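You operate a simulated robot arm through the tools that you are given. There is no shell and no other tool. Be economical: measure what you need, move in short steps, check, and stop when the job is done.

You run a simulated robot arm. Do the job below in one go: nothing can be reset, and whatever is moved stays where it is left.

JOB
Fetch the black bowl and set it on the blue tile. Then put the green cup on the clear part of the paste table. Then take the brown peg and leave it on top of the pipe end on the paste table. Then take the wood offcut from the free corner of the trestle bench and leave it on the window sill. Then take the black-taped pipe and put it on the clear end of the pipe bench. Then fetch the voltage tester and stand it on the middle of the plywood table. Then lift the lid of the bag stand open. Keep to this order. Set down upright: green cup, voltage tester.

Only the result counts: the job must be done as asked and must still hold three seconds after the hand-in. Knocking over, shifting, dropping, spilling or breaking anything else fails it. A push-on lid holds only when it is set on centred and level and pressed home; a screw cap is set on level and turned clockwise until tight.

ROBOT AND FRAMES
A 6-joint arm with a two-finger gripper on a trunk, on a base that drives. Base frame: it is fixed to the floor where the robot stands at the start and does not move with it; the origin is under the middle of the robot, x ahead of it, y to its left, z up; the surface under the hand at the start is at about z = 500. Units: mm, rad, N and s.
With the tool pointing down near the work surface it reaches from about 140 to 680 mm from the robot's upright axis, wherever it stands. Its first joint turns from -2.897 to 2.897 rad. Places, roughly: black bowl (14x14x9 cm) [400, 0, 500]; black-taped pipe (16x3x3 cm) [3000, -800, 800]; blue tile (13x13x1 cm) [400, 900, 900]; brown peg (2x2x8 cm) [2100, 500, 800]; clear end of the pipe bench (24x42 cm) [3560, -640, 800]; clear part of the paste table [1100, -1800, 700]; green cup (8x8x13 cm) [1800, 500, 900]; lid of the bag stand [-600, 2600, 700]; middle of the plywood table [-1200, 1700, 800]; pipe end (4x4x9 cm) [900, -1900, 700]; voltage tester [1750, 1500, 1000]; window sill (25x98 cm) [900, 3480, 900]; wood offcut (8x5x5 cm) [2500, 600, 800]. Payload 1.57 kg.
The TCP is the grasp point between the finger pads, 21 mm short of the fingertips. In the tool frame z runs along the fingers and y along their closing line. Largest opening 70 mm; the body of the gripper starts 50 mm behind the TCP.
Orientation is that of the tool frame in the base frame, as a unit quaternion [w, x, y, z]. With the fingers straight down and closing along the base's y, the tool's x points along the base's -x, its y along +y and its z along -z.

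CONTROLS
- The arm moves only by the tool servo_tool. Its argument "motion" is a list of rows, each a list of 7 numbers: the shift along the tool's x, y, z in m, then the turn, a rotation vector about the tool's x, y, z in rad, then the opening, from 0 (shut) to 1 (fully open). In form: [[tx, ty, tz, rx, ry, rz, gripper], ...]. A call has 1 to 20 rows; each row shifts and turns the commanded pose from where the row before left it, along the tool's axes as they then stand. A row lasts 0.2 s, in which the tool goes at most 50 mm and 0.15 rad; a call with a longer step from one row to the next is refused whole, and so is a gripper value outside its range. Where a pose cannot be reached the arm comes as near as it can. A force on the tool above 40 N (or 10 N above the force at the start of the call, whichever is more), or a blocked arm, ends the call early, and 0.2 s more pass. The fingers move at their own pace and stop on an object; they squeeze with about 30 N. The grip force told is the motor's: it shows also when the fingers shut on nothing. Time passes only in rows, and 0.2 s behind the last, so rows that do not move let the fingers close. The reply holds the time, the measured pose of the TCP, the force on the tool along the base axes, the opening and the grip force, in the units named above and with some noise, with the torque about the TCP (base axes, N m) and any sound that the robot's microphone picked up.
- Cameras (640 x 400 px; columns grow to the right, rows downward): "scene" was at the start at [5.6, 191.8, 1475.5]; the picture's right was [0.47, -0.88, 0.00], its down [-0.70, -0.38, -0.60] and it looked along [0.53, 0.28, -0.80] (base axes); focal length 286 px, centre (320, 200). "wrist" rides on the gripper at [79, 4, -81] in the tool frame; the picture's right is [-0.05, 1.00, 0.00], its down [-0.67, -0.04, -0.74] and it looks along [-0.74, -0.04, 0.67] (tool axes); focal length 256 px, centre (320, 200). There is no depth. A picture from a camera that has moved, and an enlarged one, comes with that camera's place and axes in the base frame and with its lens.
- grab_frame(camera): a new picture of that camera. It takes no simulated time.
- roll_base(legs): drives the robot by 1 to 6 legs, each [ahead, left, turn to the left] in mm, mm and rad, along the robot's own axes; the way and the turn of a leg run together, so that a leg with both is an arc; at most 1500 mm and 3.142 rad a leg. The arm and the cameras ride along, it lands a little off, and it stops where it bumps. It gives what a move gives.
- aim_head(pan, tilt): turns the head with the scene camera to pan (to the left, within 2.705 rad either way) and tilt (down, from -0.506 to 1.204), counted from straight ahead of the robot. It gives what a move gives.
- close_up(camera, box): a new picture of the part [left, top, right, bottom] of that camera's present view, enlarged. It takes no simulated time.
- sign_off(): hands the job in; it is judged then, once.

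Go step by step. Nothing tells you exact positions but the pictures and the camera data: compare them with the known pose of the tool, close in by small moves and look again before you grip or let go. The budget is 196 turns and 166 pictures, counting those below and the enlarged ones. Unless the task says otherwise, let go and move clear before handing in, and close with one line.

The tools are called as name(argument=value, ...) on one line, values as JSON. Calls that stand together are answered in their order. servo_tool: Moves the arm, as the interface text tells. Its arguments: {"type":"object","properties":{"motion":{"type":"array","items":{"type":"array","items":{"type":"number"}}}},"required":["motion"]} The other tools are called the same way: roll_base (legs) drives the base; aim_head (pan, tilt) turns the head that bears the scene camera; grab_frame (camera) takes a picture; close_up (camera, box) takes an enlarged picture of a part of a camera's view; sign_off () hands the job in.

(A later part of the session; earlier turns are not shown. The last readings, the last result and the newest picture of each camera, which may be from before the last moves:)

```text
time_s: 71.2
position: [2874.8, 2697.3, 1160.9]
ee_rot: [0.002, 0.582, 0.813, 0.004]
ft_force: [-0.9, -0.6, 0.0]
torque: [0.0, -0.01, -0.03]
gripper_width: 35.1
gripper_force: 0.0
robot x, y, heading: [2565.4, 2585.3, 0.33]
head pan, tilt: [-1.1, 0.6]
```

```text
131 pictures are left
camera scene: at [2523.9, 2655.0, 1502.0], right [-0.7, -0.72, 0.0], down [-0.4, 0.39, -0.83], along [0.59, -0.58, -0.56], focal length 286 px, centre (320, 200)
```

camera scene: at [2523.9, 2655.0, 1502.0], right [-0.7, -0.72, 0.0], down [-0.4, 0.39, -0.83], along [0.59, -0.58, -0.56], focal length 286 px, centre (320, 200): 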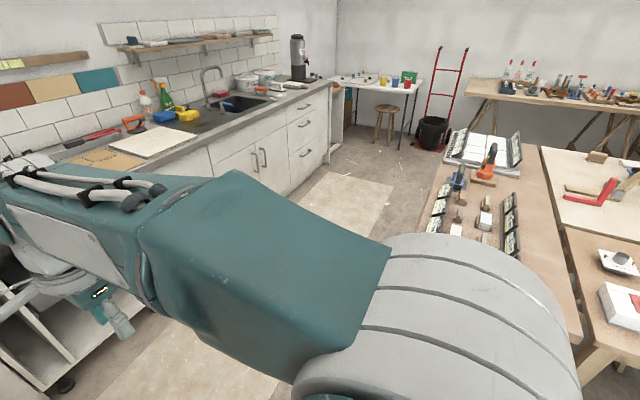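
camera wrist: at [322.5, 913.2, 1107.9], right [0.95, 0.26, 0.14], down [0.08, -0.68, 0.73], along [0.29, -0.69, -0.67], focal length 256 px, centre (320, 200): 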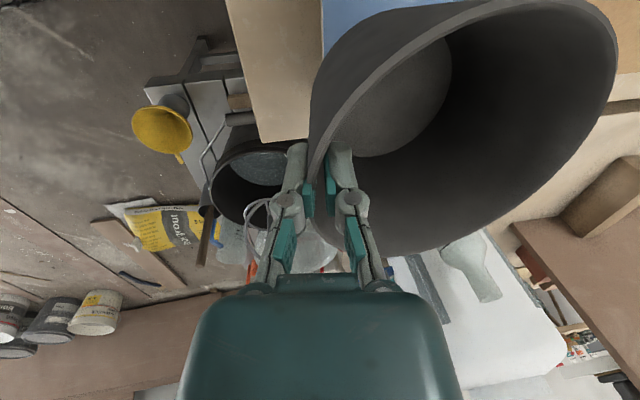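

roll_base(legs=[[390, 0, 0], [0, -1400, 0]])

aim_head(pan=-1.6, tilt=0.6)

grab_frame(camera="scene")

aim_head(pan=-2.3, tilt=0.6)

grab_frame(camera="scene")

```text
time_s: 80.2
position: [3689.6, 1495.3, 1159.5]
ee_rot: [0.004, 0.584, 0.812, 0.003]
ft_force: [0.2, -0.2, -0.6]
torque: [0.0, -0.02, 0.01]
gripper_width: 34.9
gripper_force: 0.1
robot x, y, heading: [3381.6, 1386.5, 0.327]
head pan, tilt: [-1.1, 0.6]
```

```text
time_s: 81.1
position: [3690.8, 1492.5, 1159.8]
ee_rot: [0.003, 0.584, 0.812, 0.003]
ft_force: [-0.7, -0.2, -0.4]
torque: [-0.01, 0.0, -0.02]
gripper_width: 34.9
gripper_force: 0.0
robot x, y, heading: [3382.9, 1387.1, 0.323]
head pan, tilt: [-1.6, 0.6]
```

```text
130 pictures are left
camera scene: at [3302.1, 1431.1, 1502.1], right [-0.96, -0.29, 0.0], down [-0.16, 0.54, -0.83], along [0.24, -0.79, -0.56], focal length 286 px, centre (320, 200)
```

scene: 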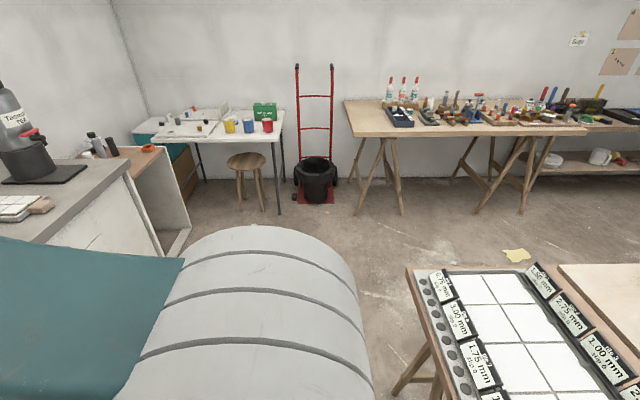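

```text
time_s: 82.2
position: [3690.5, 1493.5, 1160.2]
ee_rot: [0.002, 0.585, 0.811, 0.003]
ft_force: [-0.1, -0.5, -0.1]
torque: [0.0, -0.01, -0.01]
gripper_width: 34.8
gripper_force: 0.0
robot x, y, heading: [3377.9, 1389.3, 0.325]
head pan, tilt: [-2.3, 0.6]
```

```text
129 pictures are left
camera scene: at [3241.6, 1434.5, 1502.1], right [-0.92, 0.4, 0.0], down [0.22, 0.52, -0.83], along [-0.33, -0.76, -0.56], focal length 286 px, centre (320, 200)
```

scene: 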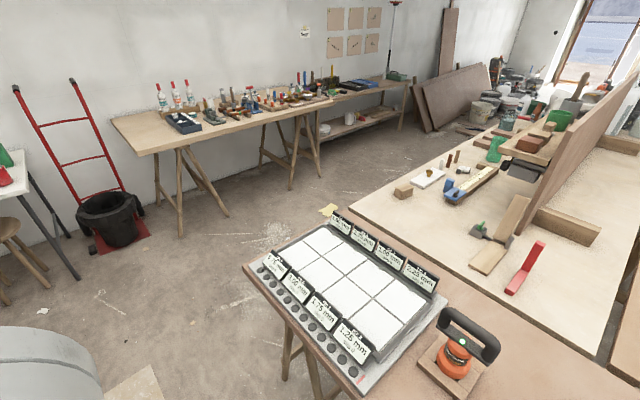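

The way is clear: the trestle bench's right edge is at v≈-319 and the pipe bench's near edge is at v≈-1436 in table coordinates. I'll slide into the aisle, back along it, and turn to face the trestle bench.

roll_base(legs=[[0, -1050, 0], [-1500, 0, 0], [-280, 0, 0], [0, 0, 1.571]])

aim_head(pan=0, tilt=0.6)

grab_frame(camera="scene")

```text
time_s: 100.0
position: [1925.4, 116.5, 1160.1]
ee_rot: [-0.001, -0.169, 0.986, 0.004]
ft_force: [0.1, -0.5, 0.2]
torque: [0.0, 0.0, 0.0]
gripper_width: 34.8
gripper_force: 0.1
robot x, y, heading: [2036.0, -187.3, 1.911]
head pan, tilt: [-2.3, 0.6]
```

```text
time_s: 102.2
position: [1925.6, 117.4, 1160.5]
ee_rot: [0.0, -0.17, 0.985, 0.005]
ft_force: [-0.3, 0.3, 0.3]
torque: [0.0, 0.0, -0.03]
gripper_width: 35.0
gripper_force: 0.0
robot x, y, heading: [2035.3, -188.3, 1.911]
head pan, tilt: [0.0, 0.6]
```

```text
128 pictures are left
camera scene: at [1880.5, -212.7, 1501.9], right [0.94, 0.33, 0.0], down [0.19, -0.53, -0.82], along [-0.27, 0.78, -0.57], focal length 286 px, centre (320, 200)
```

scene: 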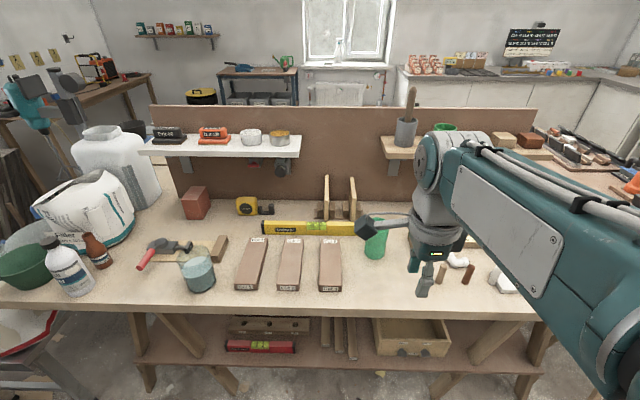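

The green cup on the bench is at about [1825, 430] and the pegs stand to its right. I'll drive closer and swing the arm aside to see.

roll_base(legs=[[140, 0, 0]])

close_up(camera="scene", box=[300, 180, 540, 330])

grab_frame(camera="wrist")

```text
time_s: 103.5
position: [1879.8, 248.7, 1158.7]
ee_rot: [-0.001, -0.17, 0.985, 0.004]
ft_force: [-0.1, 0.3, 0.7]
torque: [-0.02, 0.01, -0.01]
gripper_width: 35.0
gripper_force: 0.0
robot x, y, heading: [1988.7, -60.1, 1.915]
head pan, tilt: [0.0, 0.6]
```

```text
2.67 times, centred on (420, 255) of scene
camera zoom: at [1834.1, -82.1, 1501.9], right [0.94, 0.34, 0.0], down [0.19, -0.53, -0.82], along [-0.28, 0.78, -0.57], focal length 762 px, centre (53, 53)
```

zoom: 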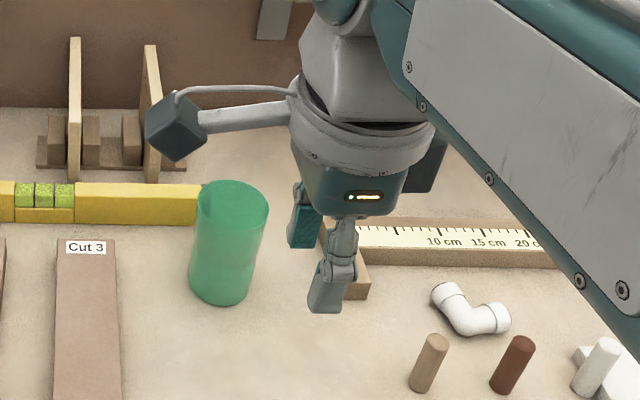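

```text
126 pictures are left
camera wrist: at [1802.1, 225.1, 1240.5], right [-0.29, 0.96, 0.01], down [0.64, 0.18, 0.74], along [0.71, 0.22, -0.67], focal length 256 px, centre (320, 200)
```

wrist: 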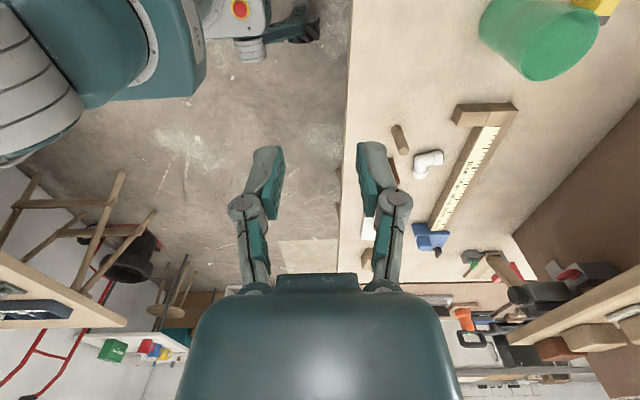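

The bench is at z≈795. The cup centre is near [1820, 520] with its rim at about z 925 and 78 mm wide, so it needs a rim grip like the bowl. I'll move above the near rim with the fingers open.

servo_tool(motion=[[-0.008, 0.04, 0, 0, 0, 0, 1], [-0.008, 0.04, 0, 0, 0, 0, 1], [-0.008, 0.04, 0, 0, 0, 0, 1], [-0.008, 0.04, 0, 0, 0, 0, 1], [-0.006, 0.04, 0, 0, 0, 0, 1], [0, 0.037, 0, 0, 0, 0, 1], [0, 0, 0.045, 0, 0, 0, 1], [0, 0, 0.045, 0, 0, 0, 1], [0, 0, 0.045, 0, 0, 0, 1], [0, 0, 0.02, 0, 0, 0, 1], [0, 0, 0, 0, 0, 0, 1]])

grab_frame(camera="wrist")

close_up(camera="scene", box=[310, 140, 470, 240])

```text
time_s: 105.9
position: [1834.2, 486.7, 1007.0]
ee_rot: [-0.001, -0.17, 0.985, 0.004]
ft_force: [0.5, -0.3, 0.2]
torque: [0.0, 0.0, -0.01]
gripper_width: 69.7
gripper_force: 0.0
robot x, y, heading: [1986.9, -58.2, 1.912]
head pan, tilt: [0.0, 0.6]
```

```text
125 pictures are left
camera wrist: at [1757.9, 463.5, 1087.0], right [-0.29, 0.96, 0.01], down [0.64, 0.18, 0.74], along [0.71, 0.22, -0.67], focal length 256 px, centre (320, 200)
```

wrist: 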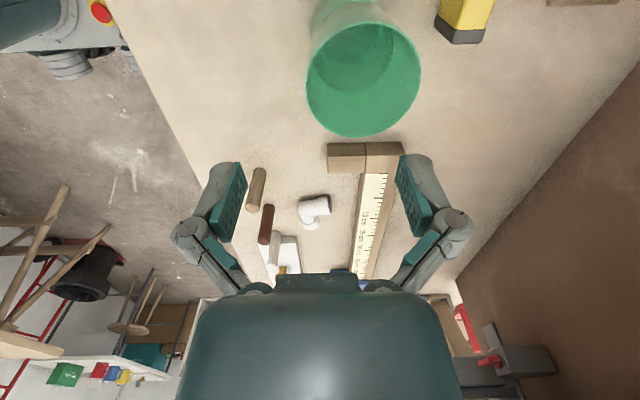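

```text
4.00 times, centred on (390, 190) of scene
camera zoom: at [1833.8, -80.7, 1501.9], right [0.94, 0.34, 0.0], down [0.19, -0.53, -0.82], along [-0.28, 0.78, -0.57], focal length 1143 px, centre (40, 240)
```

zoom: 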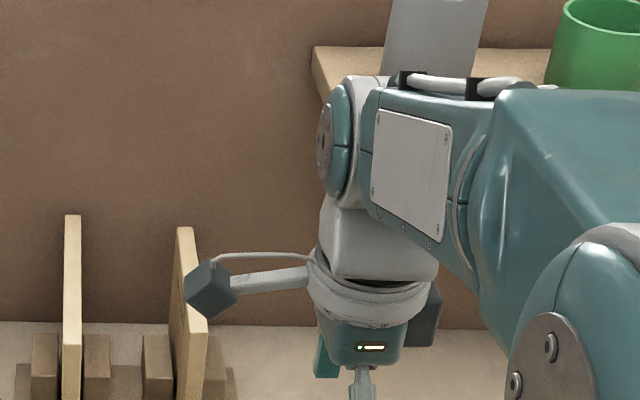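

The rim centre is [1816, 511], so the near wall is at about [1831, 478]. I'll adjust, descend and grip.

servo_tool(motion=[[0.007, -0.007, 0, 0, 0, 0, 1], [0, 0, 0.045, 0, 0, 0, 1], [0, 0, 0.02, 0, 0, 0, 1], [0, 0, 0, 0, 0, 0, 1]])

grab_frame(camera="wrist")

```text
time_s: 106.9
position: [1828.1, 476.8, 941.2]
ee_rot: [0.0, -0.17, 0.985, 0.004]
ft_force: [0.0, -0.9, 0.0]
torque: [-0.01, -0.02, 0.02]
gripper_width: 69.9
gripper_force: 0.1
robot x, y, heading: [1991.9, -57.7, 1.913]
head pan, tilt: [0.0, 0.6]
```

```text
123 pictures are left
camera wrist: at [1752.2, 454.4, 1021.4], right [-0.29, 0.96, 0.01], down [0.64, 0.18, 0.74], along [0.71, 0.22, -0.67], focal length 256 px, centre (320, 200)
```

wrist: 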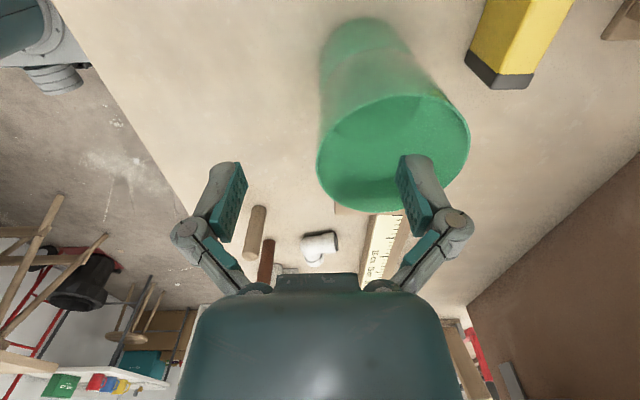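

servo_tool(motion=[[0, 0, 0.03, 0, 0, 0, 1], [0, 0, 0, 0, 0, 0, 1], [0, 0, 0, 0, 0, 0, 0.5], [0, 0, 0, 0, 0, 0, 0], [0, 0, 0, 0, 0, 0, 0], [0, 0, 0, 0, 0, 0, 0]])

grab_frame(camera="wrist")

```text
time_s: 108.3
position: [1828.7, 476.8, 913.1]
ee_rot: [0.0, -0.17, 0.985, 0.005]
ft_force: [0.6, 0.6, 7.6]
torque: [0.12, 0.2, -0.04]
gripper_width: 6.0
gripper_force: 29.8
robot x, y, heading: [1989.4, -56.1, 1.92]
head pan, tilt: [0.0, 0.6]
```

```text
122 pictures are left
camera wrist: at [1752.9, 454.5, 993.2], right [-0.29, 0.96, 0.01], down [0.64, 0.18, 0.74], along [0.71, 0.22, -0.67], focal length 256 px, centre (320, 200)
```

wrist: 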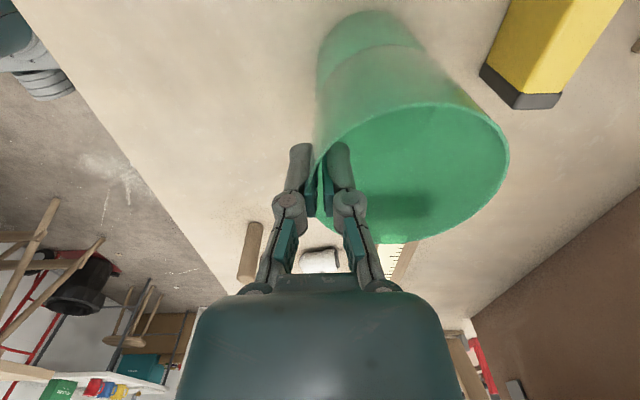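

The cup is gripped. I'll lift it and retract.

servo_tool(motion=[[0, 0, -0.02, 0, 0, 0, 0], [0, 0, -0.045, 0, 0, 0, 0], [0, 0, -0.045, 0, 0, 0, 0], [0, 0, -0.045, 0, 0, 0, 0], [0, 0, -0.045, 0, 0, 0, 0], [0, -0.04, 0, 0, 0, 0, 0], [0, -0.04, 0, 0, 0, 0, 0], [0, -0.04, 0, 0, 0, 0, 0], [0, -0.04, 0, 0, 0, 0, 0], [0, -0.04, 0, 0, 0, 0, 0], [0, -0.03, 0, 0, 0, 0, 0], [0, 0, 0, 0, 0, 0, 0]])

aim_head(pan=2.3, tilt=0.5)

grab_frame(camera="scene")

grab_frame(camera="wrist")

```text
time_s: 110.9
position: [1906.8, 257.0, 1110.3]
ee_rot: [-0.001, -0.171, 0.985, 0.004]
ft_force: [-0.2, -0.7, 0.1]
torque: [-0.01, 0.02, -0.02]
gripper_width: 6.1
gripper_force: 29.5
robot x, y, heading: [1991.8, -61.6, 1.913]
head pan, tilt: [0.0, 0.6]
```

```text
time_s: 113.0
position: [1906.9, 258.0, 1110.0]
ee_rot: [0.0, -0.171, 0.985, 0.004]
ft_force: [0.0, 0.7, 0.8]
torque: [0.01, 0.0, 0.0]
gripper_width: 6.3
gripper_force: 29.9
robot x, y, heading: [1989.2, -59.5, 1.916]
head pan, tilt: [2.3, 0.499]
```

```text
121 pictures are left
camera scene: at [1820.2, -245.2, 1511.1], right [-0.88, 0.48, 0.0], down [0.23, 0.42, -0.88], along [-0.42, -0.77, -0.48], focal length 286 px, centre (320, 200)
```

scene: 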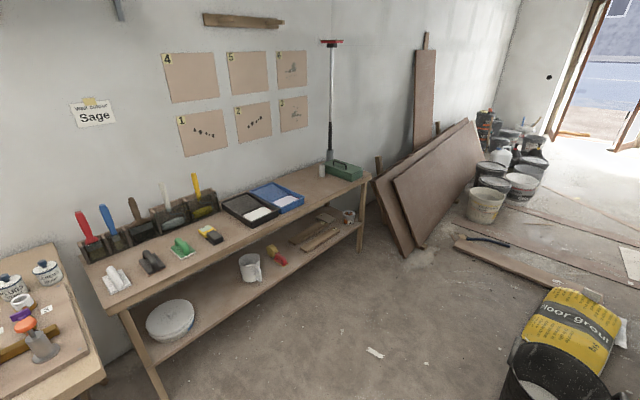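

```text
120 pictures are left
camera wrist: at [1831.3, 235.6, 1191.1], right [-0.29, 0.96, 0.01], down [0.64, 0.18, 0.74], along [0.71, 0.22, -0.67], focal length 256 px, centre (320, 200)
```

wrist: 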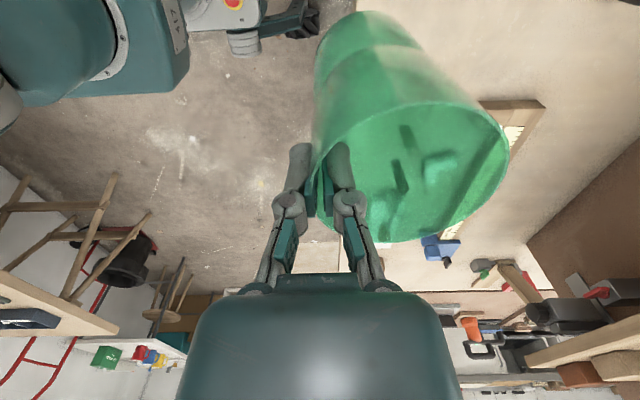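

The paste table is the low one along the right wall. The grey pipe end stands beside the pole at about [900, -1900], with clear table between it and the blue tray. I'll drive there.

roll_base(legs=[[-140, 0, 0], [0, 700, 0], [0, 0, 2.877], [0, -355, 0], [600, 0, 0]])

aim_head(pan=0, tilt=0.65)

grab_frame(camera="scene")

```text
time_s: 126.4
position: [1030.8, -778.2, 1111.3]
ee_rot: [0.004, 0.999, 0.035, -0.003]
ft_force: [-0.7, 0.5, -0.3]
torque: [-0.02, -0.03, 0.03]
gripper_width: 5.9
gripper_force: 29.7
robot x, y, heading: [1030.9, -453.5, -1.504]
head pan, tilt: [2.3, 0.499]
stopped in leg 4: the robot was blocked; the commanded pose is now the measured one
```

```text
time_s: 128.5
position: [1030.4, -776.9, 1110.7]
ee_rot: [0.004, 0.999, 0.035, -0.002]
ft_force: [0.4, -0.2, -1.5]
torque: [0.01, -0.01, 0.0]
gripper_width: 6.2
gripper_force: 30.1
robot x, y, heading: [1030.2, -450.0, -1.503]
head pan, tilt: [0.0, 0.649]
```

```text
119 pictures are left
camera scene: at [1185.7, -467.6, 1497.7], right [-1.0, -0.07, 0.0], down [-0.04, 0.6, -0.8], along [0.05, -0.79, -0.6], focal length 286 px, centre (320, 200)
```

scene: 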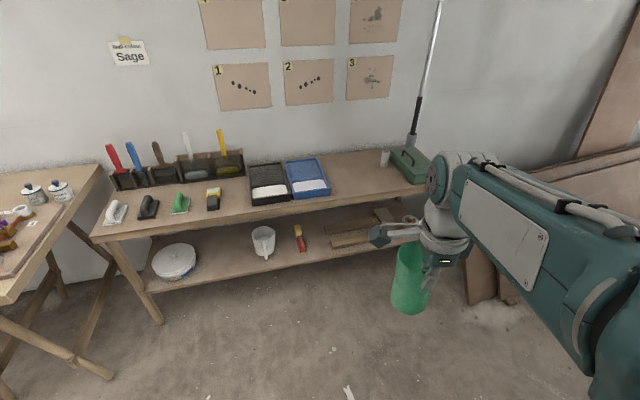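

The base bumped something on its right, probably the tub. I'll look.

aim_head(pan=-1.4, tilt=1.0)

grab_frame(camera="scene")

```text
time_s: 130.1
position: [1030.4, -777.4, 1110.7]
ee_rot: [0.005, 0.999, 0.035, -0.002]
ft_force: [-1.3, -1.0, -0.4]
torque: [0.01, 0.0, -0.01]
gripper_width: 6.0
gripper_force: 29.7
robot x, y, heading: [1028.0, -452.5, -1.505]
head pan, tilt: [-1.4, 1.0]
```

```text
118 pictures are left
camera scene: at [1112.3, -397.4, 1470.0], right [-0.24, 0.97, 0.0], down [0.82, 0.2, -0.54], along [-0.53, -0.13, -0.84], focal length 286 px, centre (320, 200)
```

scene: 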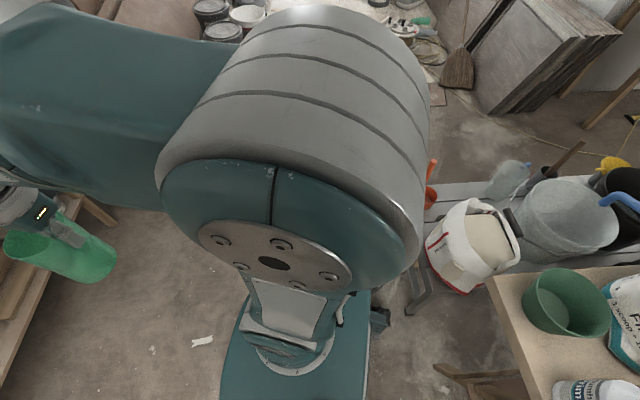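

roll_base(legs=[[0, 60, 0], [720, 0, 0]])

grab_frame(camera="scene")

aim_head(pan=-0.1, tilt=0.8)

grab_frame(camera="scene")

```text
time_s: 134.5
position: [1137.0, -1484.0, 1111.1]
ee_rot: [0.005, 0.999, 0.033, -0.003]
ft_force: [-0.3, -0.4, -0.3]
torque: [0.0, -0.01, -0.01]
gripper_width: 5.9
gripper_force: 30.0
robot x, y, heading: [1137.2, -1162.3, -1.508]
head pan, tilt: [-1.4, 1.0]
```

```text
117 pictures are left
camera scene: at [1220.8, -1104.2, 1470.0], right [-0.23, 0.97, 0.0], down [0.82, 0.2, -0.54], along [-0.53, -0.12, -0.84], focal length 286 px, centre (320, 200)
```

scene: 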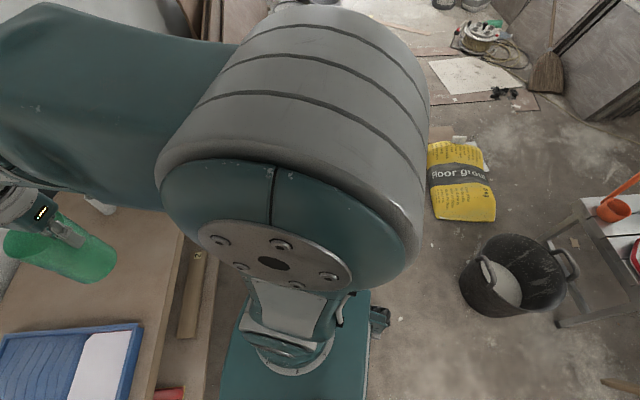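

```text
time_s: 136.0
position: [1136.3, -1484.7, 1110.6]
ee_rot: [0.004, 0.999, 0.034, -0.002]
ft_force: [0.2, 0.3, -0.5]
torque: [-0.02, -0.01, 0.02]
gripper_width: 5.9
gripper_force: 30.1
robot x, y, heading: [1133.6, -1156.4, -1.505]
head pan, tilt: [-0.099, 0.799]
```

```text
116 pictures are left
camera scene: at [1284.9, -1168.8, 1485.1], right [-1.0, 0.04, 0.0], down [0.03, 0.72, -0.7], along [-0.03, -0.7, -0.72], focal length 286 px, centre (320, 200)
```

scene: 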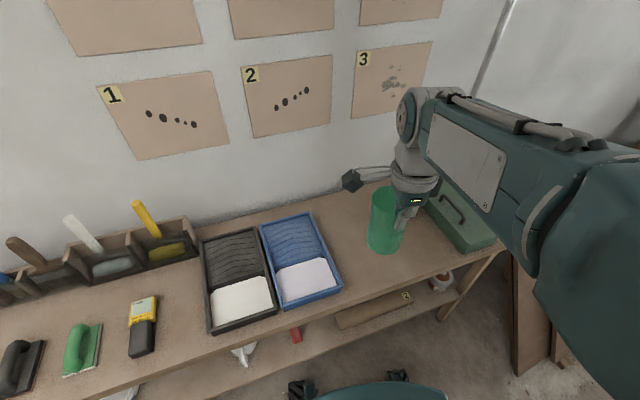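

The tub appears unmoved. The paste table has clear space around [1105, -1765] between the blue tray and the green box, so I'll carry the cup over it.

servo_tool(motion=[[-0.008, 0.04, 0, 0, 0, 0, 0], [-0.008, 0.04, 0, 0, 0, 0, 0], [-0.009, 0.04, 0, 0, 0, 0, 0], [-0.009, 0.04, 0, 0, 0, 0, 0], [-0.009, 0.04, 0, 0, 0, 0, 0], [-0.009, 0.042, 0, 0, 0, 0, 0], [0, 0, 0.045, 0, 0, 0, 0], [0, 0, 0.045, 0, 0, 0, 0], [0, 0, 0.045, 0, 0, 0, 0], [0, 0, 0.045, 0, 0, 0, 0], [0, 0, 0.045, 0, 0, 0, 0], [0, 0, 0, 0, 0, 0, 0]])

grab_frame(camera="scene")

grab_frame(camera="wrist")

```text
time_s: 138.6
position: [1096.5, -1729.1, 889.4]
ee_rot: [0.005, 0.999, 0.033, -0.003]
ft_force: [-0.3, 0.5, -0.1]
torque: [-0.02, 0.01, -0.01]
gripper_width: 6.0
gripper_force: 29.5
robot x, y, heading: [1135.3, -1159.6, -1.507]
head pan, tilt: [-0.099, 0.799]
```

```text
115 pictures are left
camera scene: at [1284.5, -1170.4, 1485.1], right [-1.0, 0.04, 0.0], down [0.03, 0.72, -0.7], along [-0.03, -0.7, -0.72], focal length 286 px, centre (320, 200)
```

scene: 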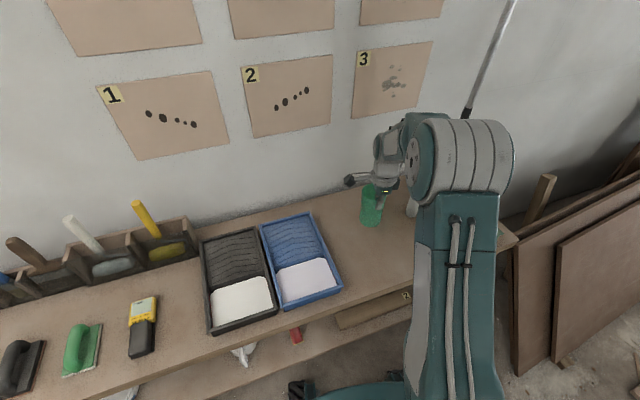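

```text
114 pictures are left
camera wrist: at [1176.4, -1727.2, 970.4], right [0.01, -1.0, 0.01], down [-0.66, 0.0, 0.75], along [-0.75, -0.02, -0.66], focal length 256 px, centre (320, 200)
```

wrist: 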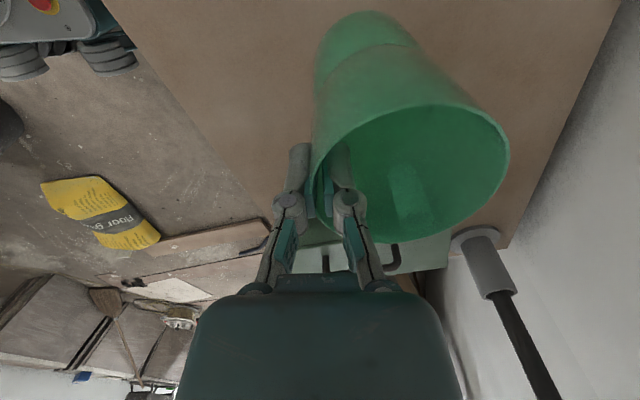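

servo_tool(motion=[[0, 0, 0.03, 0, 0, 0, 0], [0, 0, 0.025, 0, 0, 0, 0], [0, 0, 0.004, 0, 0, 0, 0], [0, 0, 0.004, 0, 0, 0, 0], [0, 0, 0, 0, 0, 0, 0]])

close_up(camera="scene", box=[320, 150, 448, 250])

```text
time_s: 139.8
position: [1099.8, -1730.2, 825.4]
ee_rot: [0.003, 0.999, 0.033, -0.002]
ft_force: [0.1, 0.0, 0.1]
torque: [-0.01, 0.0, -0.01]
gripper_width: 5.9
gripper_force: 30.0
robot x, y, heading: [1141.3, -1155.7, -1.509]
head pan, tilt: [-0.099, 0.799]
```

```text
4.00 times, centred on (384, 200) of scene
camera zoom: at [1284.5, -1170.4, 1485.1], right [-1.0, 0.04, 0.0], down [0.03, 0.72, -0.7], along [-0.03, -0.7, -0.72], focal length 1143 px, centre (64, 200)
```

zoom: 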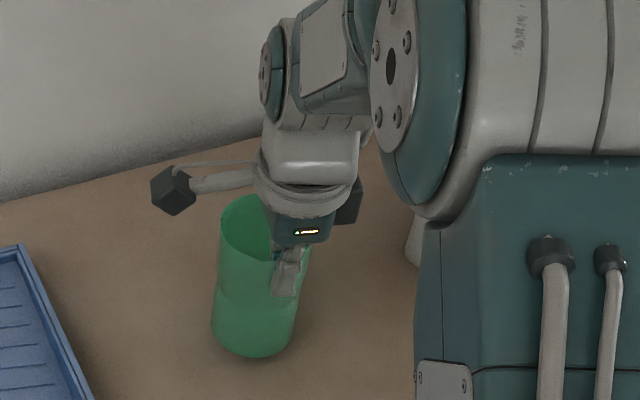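

Nearly down; I'll creep until contact.

servo_tool(motion=[[0, 0, 0.004, 0, 0, 0, 0], [0, 0, 0.003, 0, 0, 0, 0], [0, 0, 0, 0, 0, 0, 0]])

servo_tool(motion=[[0, 0, 0.003, 0, 0, 0, 0], [0, 0, 0, 0, 0, 0, 0]])

```text
time_s: 140.6
position: [1099.7, -1731.1, 818.1]
ee_rot: [0.004, 0.999, 0.033, -0.003]
ft_force: [0.0, 0.4, -1.0]
torque: [0.02, -0.01, 0.03]
gripper_width: 6.3
gripper_force: 29.3
robot x, y, heading: [1141.9, -1158.4, -1.51]
head pan, tilt: [-0.099, 0.799]
```

```text
time_s: 141.2
position: [1097.8, -1731.2, 813.8]
ee_rot: [0.004, 0.999, 0.034, -0.002]
ft_force: [0.1, 0.3, -0.8]
torque: [-0.02, 0.0, 0.02]
gripper_width: 6.3
gripper_force: 30.3
robot x, y, heading: [1137.2, -1160.5, -1.506]
head pan, tilt: [-0.099, 0.799]
```

servo_tool(motion=[[0, 0, 0.003, 0, 0, 0, 0], [0, 0, 0, 0, 0, 0, 0]])

servo_tool(motion=[[0, 0, 0.003, 0, 0, 0, 0], [0, 0, 0, 0, 0, 0, 0]])

close_up(camera="scene", box=[320, 150, 448, 250])

```text
time_s: 141.8
position: [1098.5, -1731.7, 813.1]
ee_rot: [0.004, 0.999, 0.033, -0.002]
ft_force: [-0.8, 2.4, 8.0]
torque: [0.03, -0.12, 0.08]
gripper_width: 6.0
gripper_force: 30.2
robot x, y, heading: [1139.3, -1157.2, -1.51]
head pan, tilt: [-0.099, 0.799]
```

```text
time_s: 142.4
position: [1098.2, -1732.7, 812.0]
ee_rot: [0.007, 0.999, 0.033, -0.002]
ft_force: [-4.0, 5.3, 27.6]
torque: [0.02, -0.1, 0.09]
gripper_width: 5.7
gripper_force: 30.2
robot x, y, heading: [1138.4, -1155.7, -1.512]
head pan, tilt: [-0.099, 0.799]
```

```text
4.00 times, centred on (384, 200) of scene
camera zoom: at [1283.9, -1168.0, 1485.3], right [-1.0, 0.04, 0.0], down [0.03, 0.72, -0.7], along [-0.03, -0.7, -0.72], focal length 1143 px, centre (64, 200)
```

zoom: 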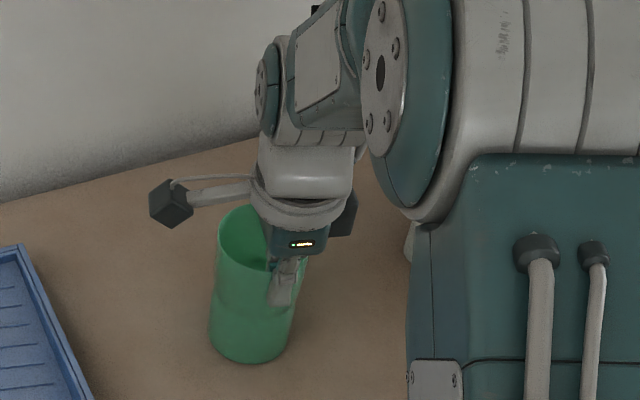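

It's down. I'll relieve the pressure, release and lift.

servo_tool(motion=[[0, 0, -0.002, 0, 0, 0, 0], [0, 0, 0, 0, 0, 0, 0.2], [0, 0, 0, 0, 0, 0, 0.4], [0, 0, 0, 0, 0, 0, 0.4], [0, 0, -0.03, 0, 0, 0, 0.4], [0, 0, -0.04, 0, 0, 0, 0.4], [0, 0, -0.045, 0, 0, 0, 0.4], [0, 0, -0.045, 0, 0, 0, 0.4], [0, 0, -0.045, 0, 0, 0, 0.4], [0, 0, -0.045, 0, 0, 0, 0.4], [0, -0.045, 0, 0, 0, 0, 0.4], [0, -0.045, 0, 0, 0, 0, 0.4], [0, -0.045, 0, 0, 0, 0, 0.4], [0, -0.045, 0, 0, 0, 0, 0.4], [0.01, -0.045, 0, 0, 0, 0, 0.4], [0, 0, 0, 0, 0, 0, 0.4]])

aim_head(pan=0.0, tilt=0.7)

grab_frame(camera="scene")

```text
time_s: 145.8
position: [1095.6, -1503.0, 1060.0]
ee_rot: [0.004, 0.999, 0.032, -0.002]
ft_force: [-0.2, 0.0, 0.2]
torque: [0.0, 0.0, -0.02]
gripper_width: 28.2
gripper_force: 0.0
robot x, y, heading: [1142.4, -1156.9, -1.508]
head pan, tilt: [-0.099, 0.799]
```

```text
time_s: 146.5
position: [1095.2, -1504.4, 1060.0]
ee_rot: [0.004, 0.999, 0.033, -0.002]
ft_force: [-0.1, -0.5, -0.4]
torque: [0.03, 0.01, 0.01]
gripper_width: 27.8
gripper_force: 0.0
robot x, y, heading: [1135.6, -1158.9, -1.509]
head pan, tilt: [0.0, 0.7]
```

```text
111 pictures are left
camera scene: at [1292.9, -1173.1, 1493.3], right [-1.0, -0.06, 0.0], down [-0.04, 0.64, -0.76], along [0.05, -0.76, -0.64], focal length 286 px, centre (320, 200)
```

scene: 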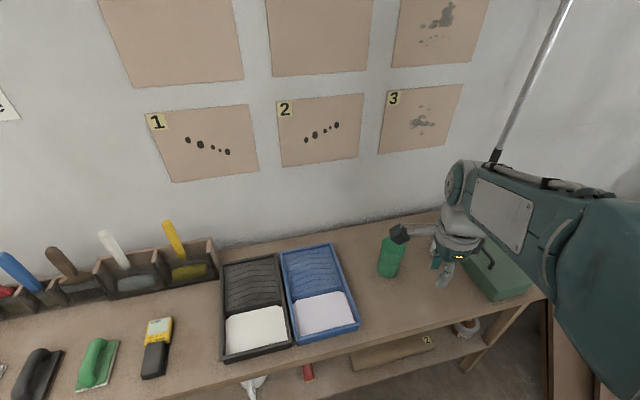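

The cup stands upright. I'll note the pipe end's position with the wrist camera.

grab_frame(camera="wrist")

```text
110 pictures are left
camera wrist: at [1174.5, -1500.9, 1139.6], right [0.01, -1.0, 0.01], down [-0.66, 0.0, 0.75], along [-0.75, -0.02, -0.66], focal length 256 px, centre (320, 200)
```

wrist: 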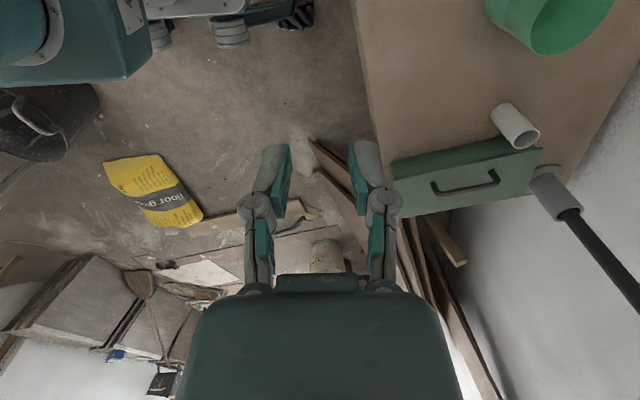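

close_up(camera="wrist", box=[460, 70, 588, 170])

```text
4.00 times, centred on (524, 120) of wrist
camera zoom: at [1174.5, -1500.9, 1139.6], right [0.01, -1.0, 0.01], down [-0.66, 0.0, 0.75], along [-0.75, -0.02, -0.66], focal length 1024 px, centre (-496, 520)
```

zoom: 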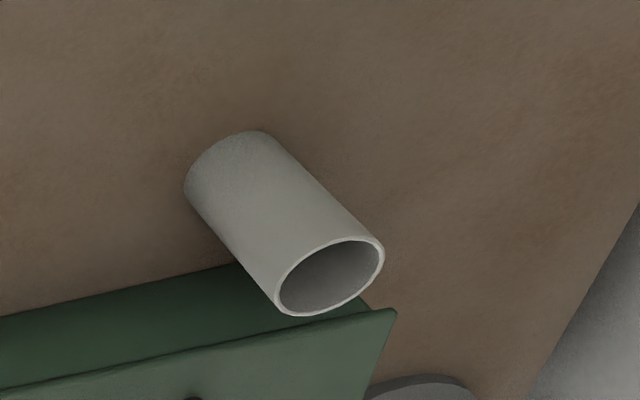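

The pipe end is an open thin tube, so the peg must lie across its rim at about [924, -1856, 784]. I'll drive back to the trestle bench in front of the pegs.

roll_base(legs=[[-300, 0, 0], [-420, 290, 0], [0, 0, -2.882], [0, -950, 0]])

aim_head(pan=0.1, tilt=0.75)

grab_frame(camera="scene")

```text
time_s: 162.4
position: [2227.6, 227.6, 1059.5]
ee_rot: [0.002, -0.162, 0.987, 0.003]
ft_force: [0.5, -0.2, -0.3]
torque: [0.03, -0.02, -0.03]
gripper_width: 27.9
gripper_force: 0.1
robot x, y, heading: [2275.2, -119.3, 1.893]
head pan, tilt: [0.0, 0.7]
```

```text
time_s: 163.1
position: [2228.1, 228.1, 1059.1]
ee_rot: [0.002, -0.162, 0.987, 0.005]
ft_force: [0.3, 0.0, 0.1]
torque: [0.01, 0.01, -0.01]
gripper_width: 28.4
gripper_force: 0.0
robot x, y, heading: [2278.2, -115.6, 1.894]
head pan, tilt: [0.099, 0.75]
```

```text
108 pictures are left
camera scene: at [2112.0, -145.4, 1489.0], right [0.91, 0.41, 0.0], down [0.28, -0.62, -0.73], along [-0.3, 0.67, -0.68], focal length 286 px, centre (320, 200)
```

scene: 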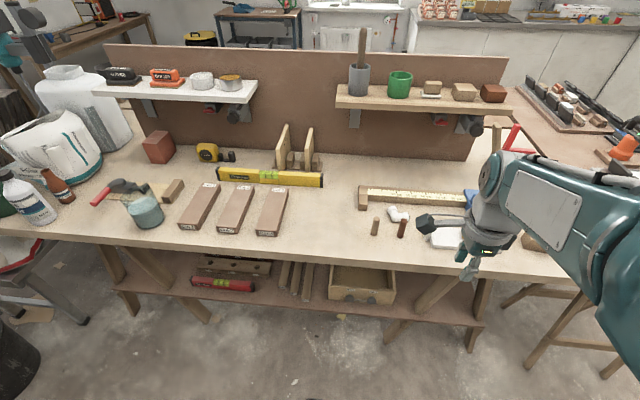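

The brown peg stands at [2110, 485]. I plan to grip it from above and later swing the tool horizontal to lay it across the tube, so I'll first test that wrist motion in free air.

servo_tool(motion=[[0, 0, 0, 0, 0, 0.1428, 0.4], [0, 0, 0, 0, 0, 0.1428, 0.4], [0, 0, 0, 0, 0, 0.1428, 0.4], [0, 0, 0, 0, 0, 0.1428, 0.4], [0, 0, 0, 0, 0, 0.1428, 0.4], [0, 0, 0, 0, 0, 0.1428, 0.4], [0, 0, 0, 0, 0, 0.1428, 0.4], [0, 0, 0, 0, 0, 0.1428, 0.4], [0, 0, 0, 0, 0, 0.1428, 0.4], [0, 0, 0, 0, 0, 0.1428, 0.4], [0, 0, 0, 0, 0, 0.1428, 0.4], [0, 0, 0, 0, 0, 0, 0.4]])

servo_tool(motion=[[0, 0, 0, 0, 0.1428, 0, 0.4], [0, 0, 0, 0, 0.1428, 0, 0.4], [0, 0, 0, 0, 0.1428, 0, 0.4], [0, 0, 0, 0, 0.1428, 0, 0.4], [0, 0, 0, 0, 0.1428, 0, 0.4], [0, 0, 0, 0, 0.1428, 0, 0.4], [0, 0, 0, 0, 0.1428, 0, 0.4], [0, 0, 0, 0, 0.1428, 0, 0.4], [0, 0, 0, 0, 0.1428, 0, 0.4], [0, 0, 0, 0, 0.1428, 0, 0.4], [0, 0, 0, 0, 0.1428, 0, 0.4], [0, 0, 0, 0, 0, 0, 0.4]])

grab_frame(camera="scene")

```text
time_s: 165.7
position: [2228.2, 228.5, 1058.6]
ee_rot: [-0.002, 0.584, 0.812, 0.004]
ft_force: [0.9, 0.4, -0.2]
torque: [0.02, 0.0, 0.01]
gripper_width: 28.0
gripper_force: 0.1
robot x, y, heading: [2277.7, -118.2, 1.892]
head pan, tilt: [0.099, 0.75]
```

```text
time_s: 168.3
position: [2238.9, 331.1, 1137.7]
ee_rot: [0.575, -0.41, -0.572, -0.416]
ft_force: [0.5, 0.8, 0.6]
torque: [0.01, -0.01, 0.01]
gripper_width: 28.0
gripper_force: 0.1
out of reach, approached as far as the arm can: row 6, 7, 8, 9, 10, 11
robot x, y, heading: [2273.6, -117.1, 1.888]
head pan, tilt: [0.099, 0.75]
```

```text
107 pictures are left
camera scene: at [2113.0, -145.1, 1489.1], right [0.91, 0.41, 0.0], down [0.28, -0.62, -0.73], along [-0.3, 0.67, -0.68], focal length 286 px, centre (320, 200)
```

scene: 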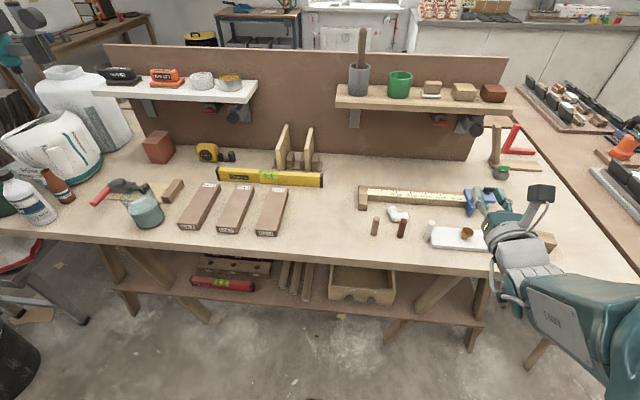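

Horizontal is feasible given enough reach. I'll pitch back down.

servo_tool(motion=[[0, 0, 0, 0, -0.1428, 0, 0.6], [0, 0, 0, 0, -0.1428, 0, 0.6], [0, 0, 0, 0, -0.1428, 0, 0.6], [0, 0, 0, 0, -0.1428, 0, 0.6], [0, 0, 0, 0, -0.1428, 0, 0.6], [0, 0, 0, 0, -0.1428, 0, 0.6], [0, 0, 0, 0, -0.1428, 0, 0.6], [0, 0, 0, 0, -0.1428, 0, 0.6], [0, 0, 0, 0, -0.1428, 0, 0.6], [0, 0, 0, 0, -0.1428, 0, 0.6], [0, 0, 0, 0, -0.1428, 0, 0.6], [0, 0, 0, 0, 0, 0, 0.6]])

roll_base(legs=[[130, 0, 0]])

grab_frame(camera="scene")

grab_frame(camera="wrist")

```text
time_s: 170.9
position: [2238.5, 329.8, 1138.0]
ee_rot: [-0.002, 0.583, 0.812, 0.004]
ft_force: [-0.1, 0.0, -0.2]
torque: [0.0, 0.01, -0.03]
gripper_width: 42.2
gripper_force: 0.1
robot x, y, heading: [2274.2, -115.1, 1.889]
head pan, tilt: [0.099, 0.75]
```

```text
time_s: 172.2
position: [2197.1, 455.7, 1136.3]
ee_rot: [-0.001, 0.584, 0.812, 0.005]
ft_force: [0.1, 0.5, -0.3]
torque: [-0.01, 0.01, 0.02]
gripper_width: 41.8
gripper_force: 0.0
robot x, y, heading: [2234.1, 6.8, 1.89]
head pan, tilt: [0.099, 0.75]
```

```text
106 pictures are left
camera scene: at [2071.3, -19.9, 1489.1], right [0.91, 0.41, 0.0], down [0.28, -0.62, -0.73], along [-0.3, 0.67, -0.68], focal length 286 px, centre (320, 200)
```

scene: 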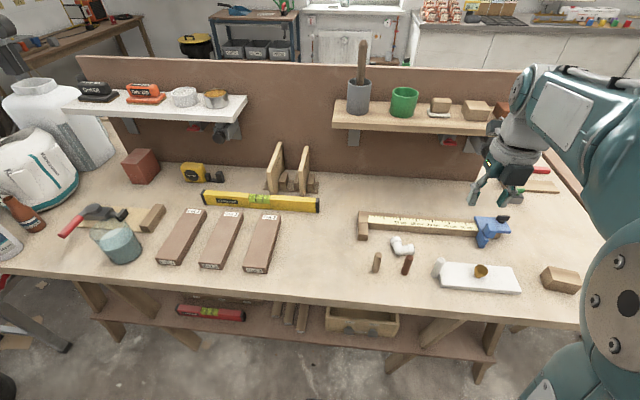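

```text
105 pictures are left
camera wrist: at [2175.6, 531.4, 1218.8], right [0.96, 0.27, 0.0], down [0.18, -0.65, 0.74], along [0.2, -0.71, -0.67], focal length 256 px, centre (320, 200)
```

wrist: 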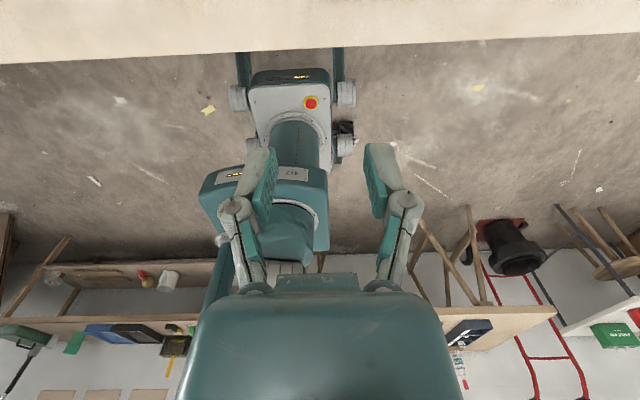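

The brown peg is at [2110, 483]. I'll move over it and descend partly.

servo_tool(motion=[[0.018, -0.025, 0, 0, 0, 0, 0.7], [0.018, -0.025, 0, 0, 0, 0, 0.7], [0.017, -0.024, 0, 0, 0, 0, 0.7], [0, 0, 0.045, 0, 0, 0, 0.7], [0, 0, 0.045, 0, 0, 0, 0.7], [0, 0, 0.045, 0, 0, 0, 0.7], [0, 0, 0.045, 0, 0, 0, 0.7], [0, 0, 0.02, 0, 0, 0, 0.7], [0, 0, 0, 0, 0, 0, 0.7]])

grab_frame(camera="wrist")

close_up(camera="scene", box=[350, 190, 478, 290])

```text
time_s: 174.2
position: [2133.8, 488.5, 935.6]
ee_rot: [-0.004, 0.582, 0.813, 0.002]
ft_force: [1.1, 0.5, -0.4]
torque: [0.02, 0.0, -0.01]
gripper_width: 49.0
gripper_force: 0.0
out of reach, approached as far as the arm can: row 3, 4
robot x, y, heading: [2233.5, 5.5, 1.888]
head pan, tilt: [0.099, 0.75]
```

```text
104 pictures are left
camera wrist: at [2113.0, 564.7, 1017.6], right [0.96, 0.27, 0.0], down [0.18, -0.65, 0.74], along [0.2, -0.71, -0.67], focal length 256 px, centre (320, 200)
```

wrist: 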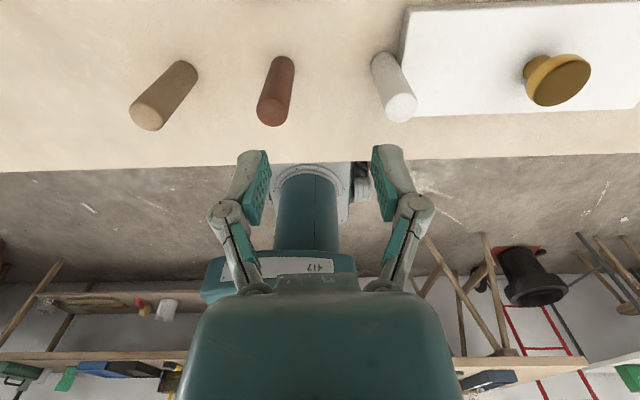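

```text
4.00 times, centred on (414, 240) of scene
camera zoom: at [2071.1, -19.4, 1489.1], right [0.91, 0.41, 0.0], down [0.28, -0.62, -0.73], along [-0.3, 0.67, -0.68], focal length 1143 px, centre (-56, 40)
```

zoom: 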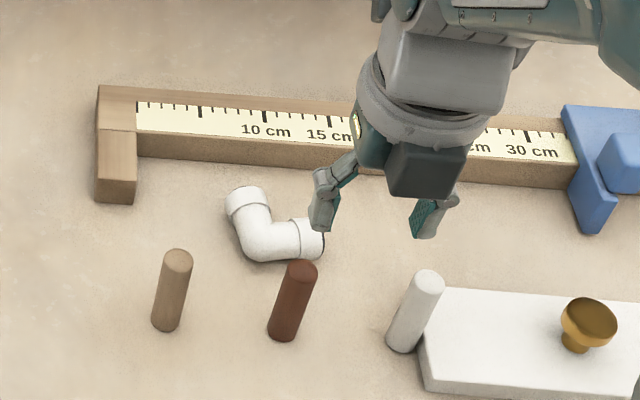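

Peg top at [2107, 483]. I'll align and descend to grip its upper part.

servo_tool(motion=[[0.003, -0.027, 0, 0, 0, 0, 0.7], [0, 0, 0.03, 0, 0, 0, 0.7], [0, 0, 0, 0, 0, 0, 0.7]])

grab_frame(camera="wrist")

close_up(camera="scene", box=[350, 190, 478, 290])

```text
time_s: 175.0
position: [2131.3, 487.6, 905.9]
ee_rot: [-0.004, 0.581, 0.814, 0.001]
ft_force: [-0.8, 0.1, -0.8]
torque: [-0.03, 0.02, 0.03]
gripper_width: 49.1
gripper_force: 0.0
out of reach, approached as far as the arm can: row 1, 2
robot x, y, heading: [2231.8, 10.5, 1.891]
head pan, tilt: [0.099, 0.75]
```

```text
102 pictures are left
camera wrist: at [2108.9, 564.5, 987.3], right [0.96, 0.27, 0.0], down [0.19, -0.65, 0.74], along [0.2, -0.71, -0.67], focal length 256 px, centre (320, 200)
```

wrist: 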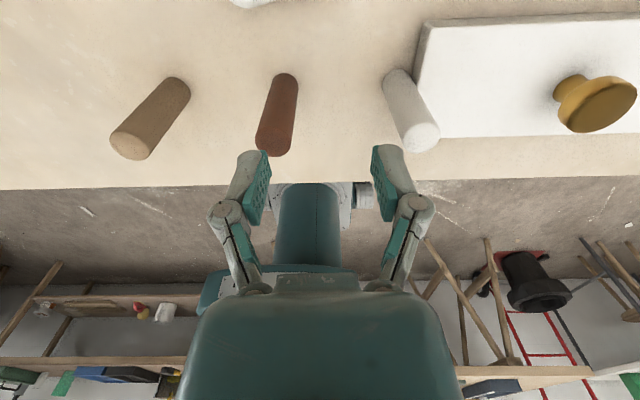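

```text
4.00 times, centred on (414, 240) of scene
camera zoom: at [2071.1, -19.4, 1489.1], right [0.91, 0.41, 0.0], down [0.28, -0.62, -0.73], along [-0.3, 0.67, -0.68], focal length 1143 px, centre (-56, 40)
```

zoom: 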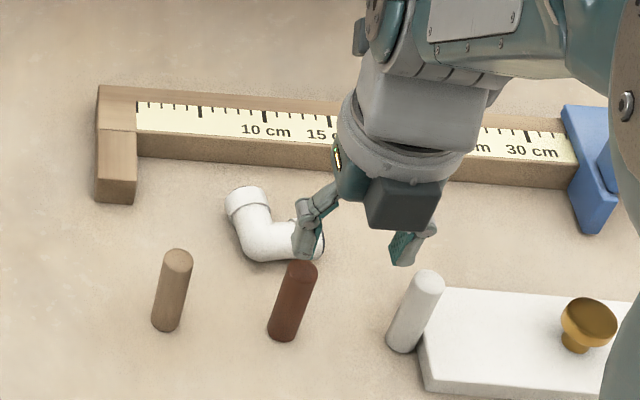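

The wrist yaw is at its limit, so I'll unwind it 0.3 rad and then align.

servo_tool(motion=[[0, 0, 0, 0, 0, -0.15, 0.7], [0, 0, 0, 0, 0, -0.15, 0.7], [0, 0, 0, 0, 0, 0, 0.7]])

```text
time_s: 175.8
position: [2130.3, 488.3, 906.5]
ee_rot: [0.0, 0.456, 0.89, 0.005]
ft_force: [0.6, -0.3, 1.3]
torque: [-0.02, -0.01, 0.02]
gripper_width: 49.1
gripper_force: 0.0
robot x, y, heading: [2232.8, 6.5, 1.89]
head pan, tilt: [0.099, 0.75]
```

servo_tool(motion=[[0.009, -0.0216, 0, 0, 0, 0, 0.7], [0, 0, 0, 0, 0, 0, 0.7]])

grab_frame(camera="wrist")

close_up(camera="scene", box=[350, 190, 478, 290])

```text
time_s: 176.4
position: [2107.1, 482.8, 906.6]
ee_rot: [0.0, 0.455, 0.89, 0.005]
ft_force: [0.8, -0.5, 0.2]
torque: [0.02, -0.03, 0.01]
gripper_width: 49.2
gripper_force: 0.1
robot x, y, heading: [2233.3, 7.3, 1.891]
head pan, tilt: [0.099, 0.75]
```

```text
100 pictures are left
camera wrist: at [2063.9, 548.7, 986.8], right [0.84, 0.54, 0.01], down [0.36, -0.57, 0.74], along [0.4, -0.62, -0.67], focal length 256 px, centre (320, 200)
```

wrist: 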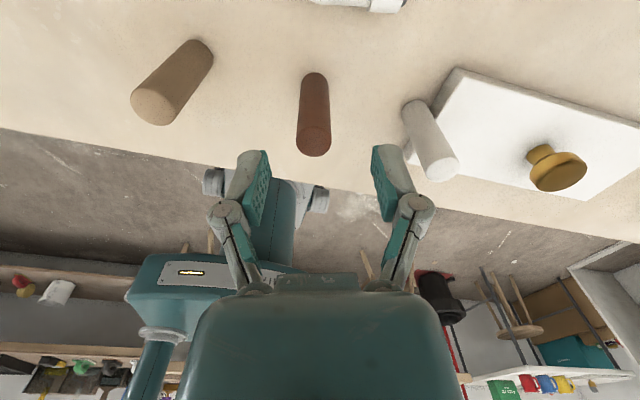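

```text
4.00 times, centred on (414, 240) of scene
camera zoom: at [2070.6, -19.6, 1489.0], right [0.91, 0.41, 0.0], down [0.28, -0.62, -0.73], along [-0.3, 0.67, -0.68], focal length 1143 px, centre (-56, 40)
```

zoom: 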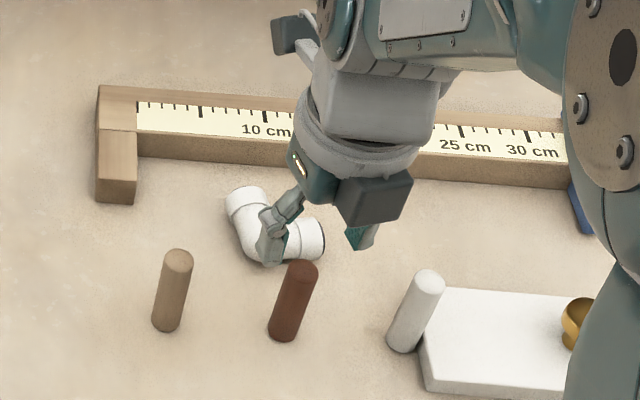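

servo_tool(motion=[[0.002, -0.002, 0.025, 0, 0, 0, 0.7], [0, 0, 0.021, 0, 0, 0, 0.7], [0, 0, 0, 0, 0, 0, 0.7], [0, 0, 0, 0, 0, 0, 0.3], [0, 0, 0, 0, 0, 0, 0.1], [0, 0, 0, 0, 0, 0, 0.1], [0, 0, 0, 0, 0, 0, 0]])

grab_frame(camera="wrist")

```text
time_s: 178.0
position: [2105.4, 483.1, 862.2]
ee_rot: [-0.001, 0.456, 0.89, 0.004]
ft_force: [-0.3, 1.0, -0.2]
torque: [0.01, 0.03, 0.0]
gripper_width: 17.7
gripper_force: 29.9
robot x, y, heading: [2232.8, 5.8, 1.897]
head pan, tilt: [0.099, 0.75]
```

```text
98 pictures are left
camera wrist: at [2062.6, 550.7, 942.5], right [0.84, 0.54, 0.01], down [0.36, -0.57, 0.74], along [0.4, -0.62, -0.67], focal length 256 px, centre (320, 200)
```

wrist: 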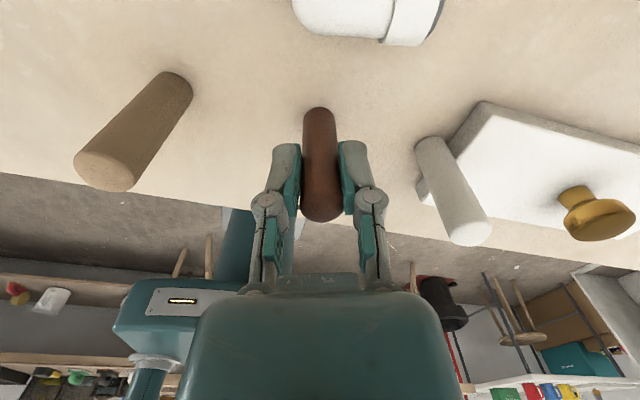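

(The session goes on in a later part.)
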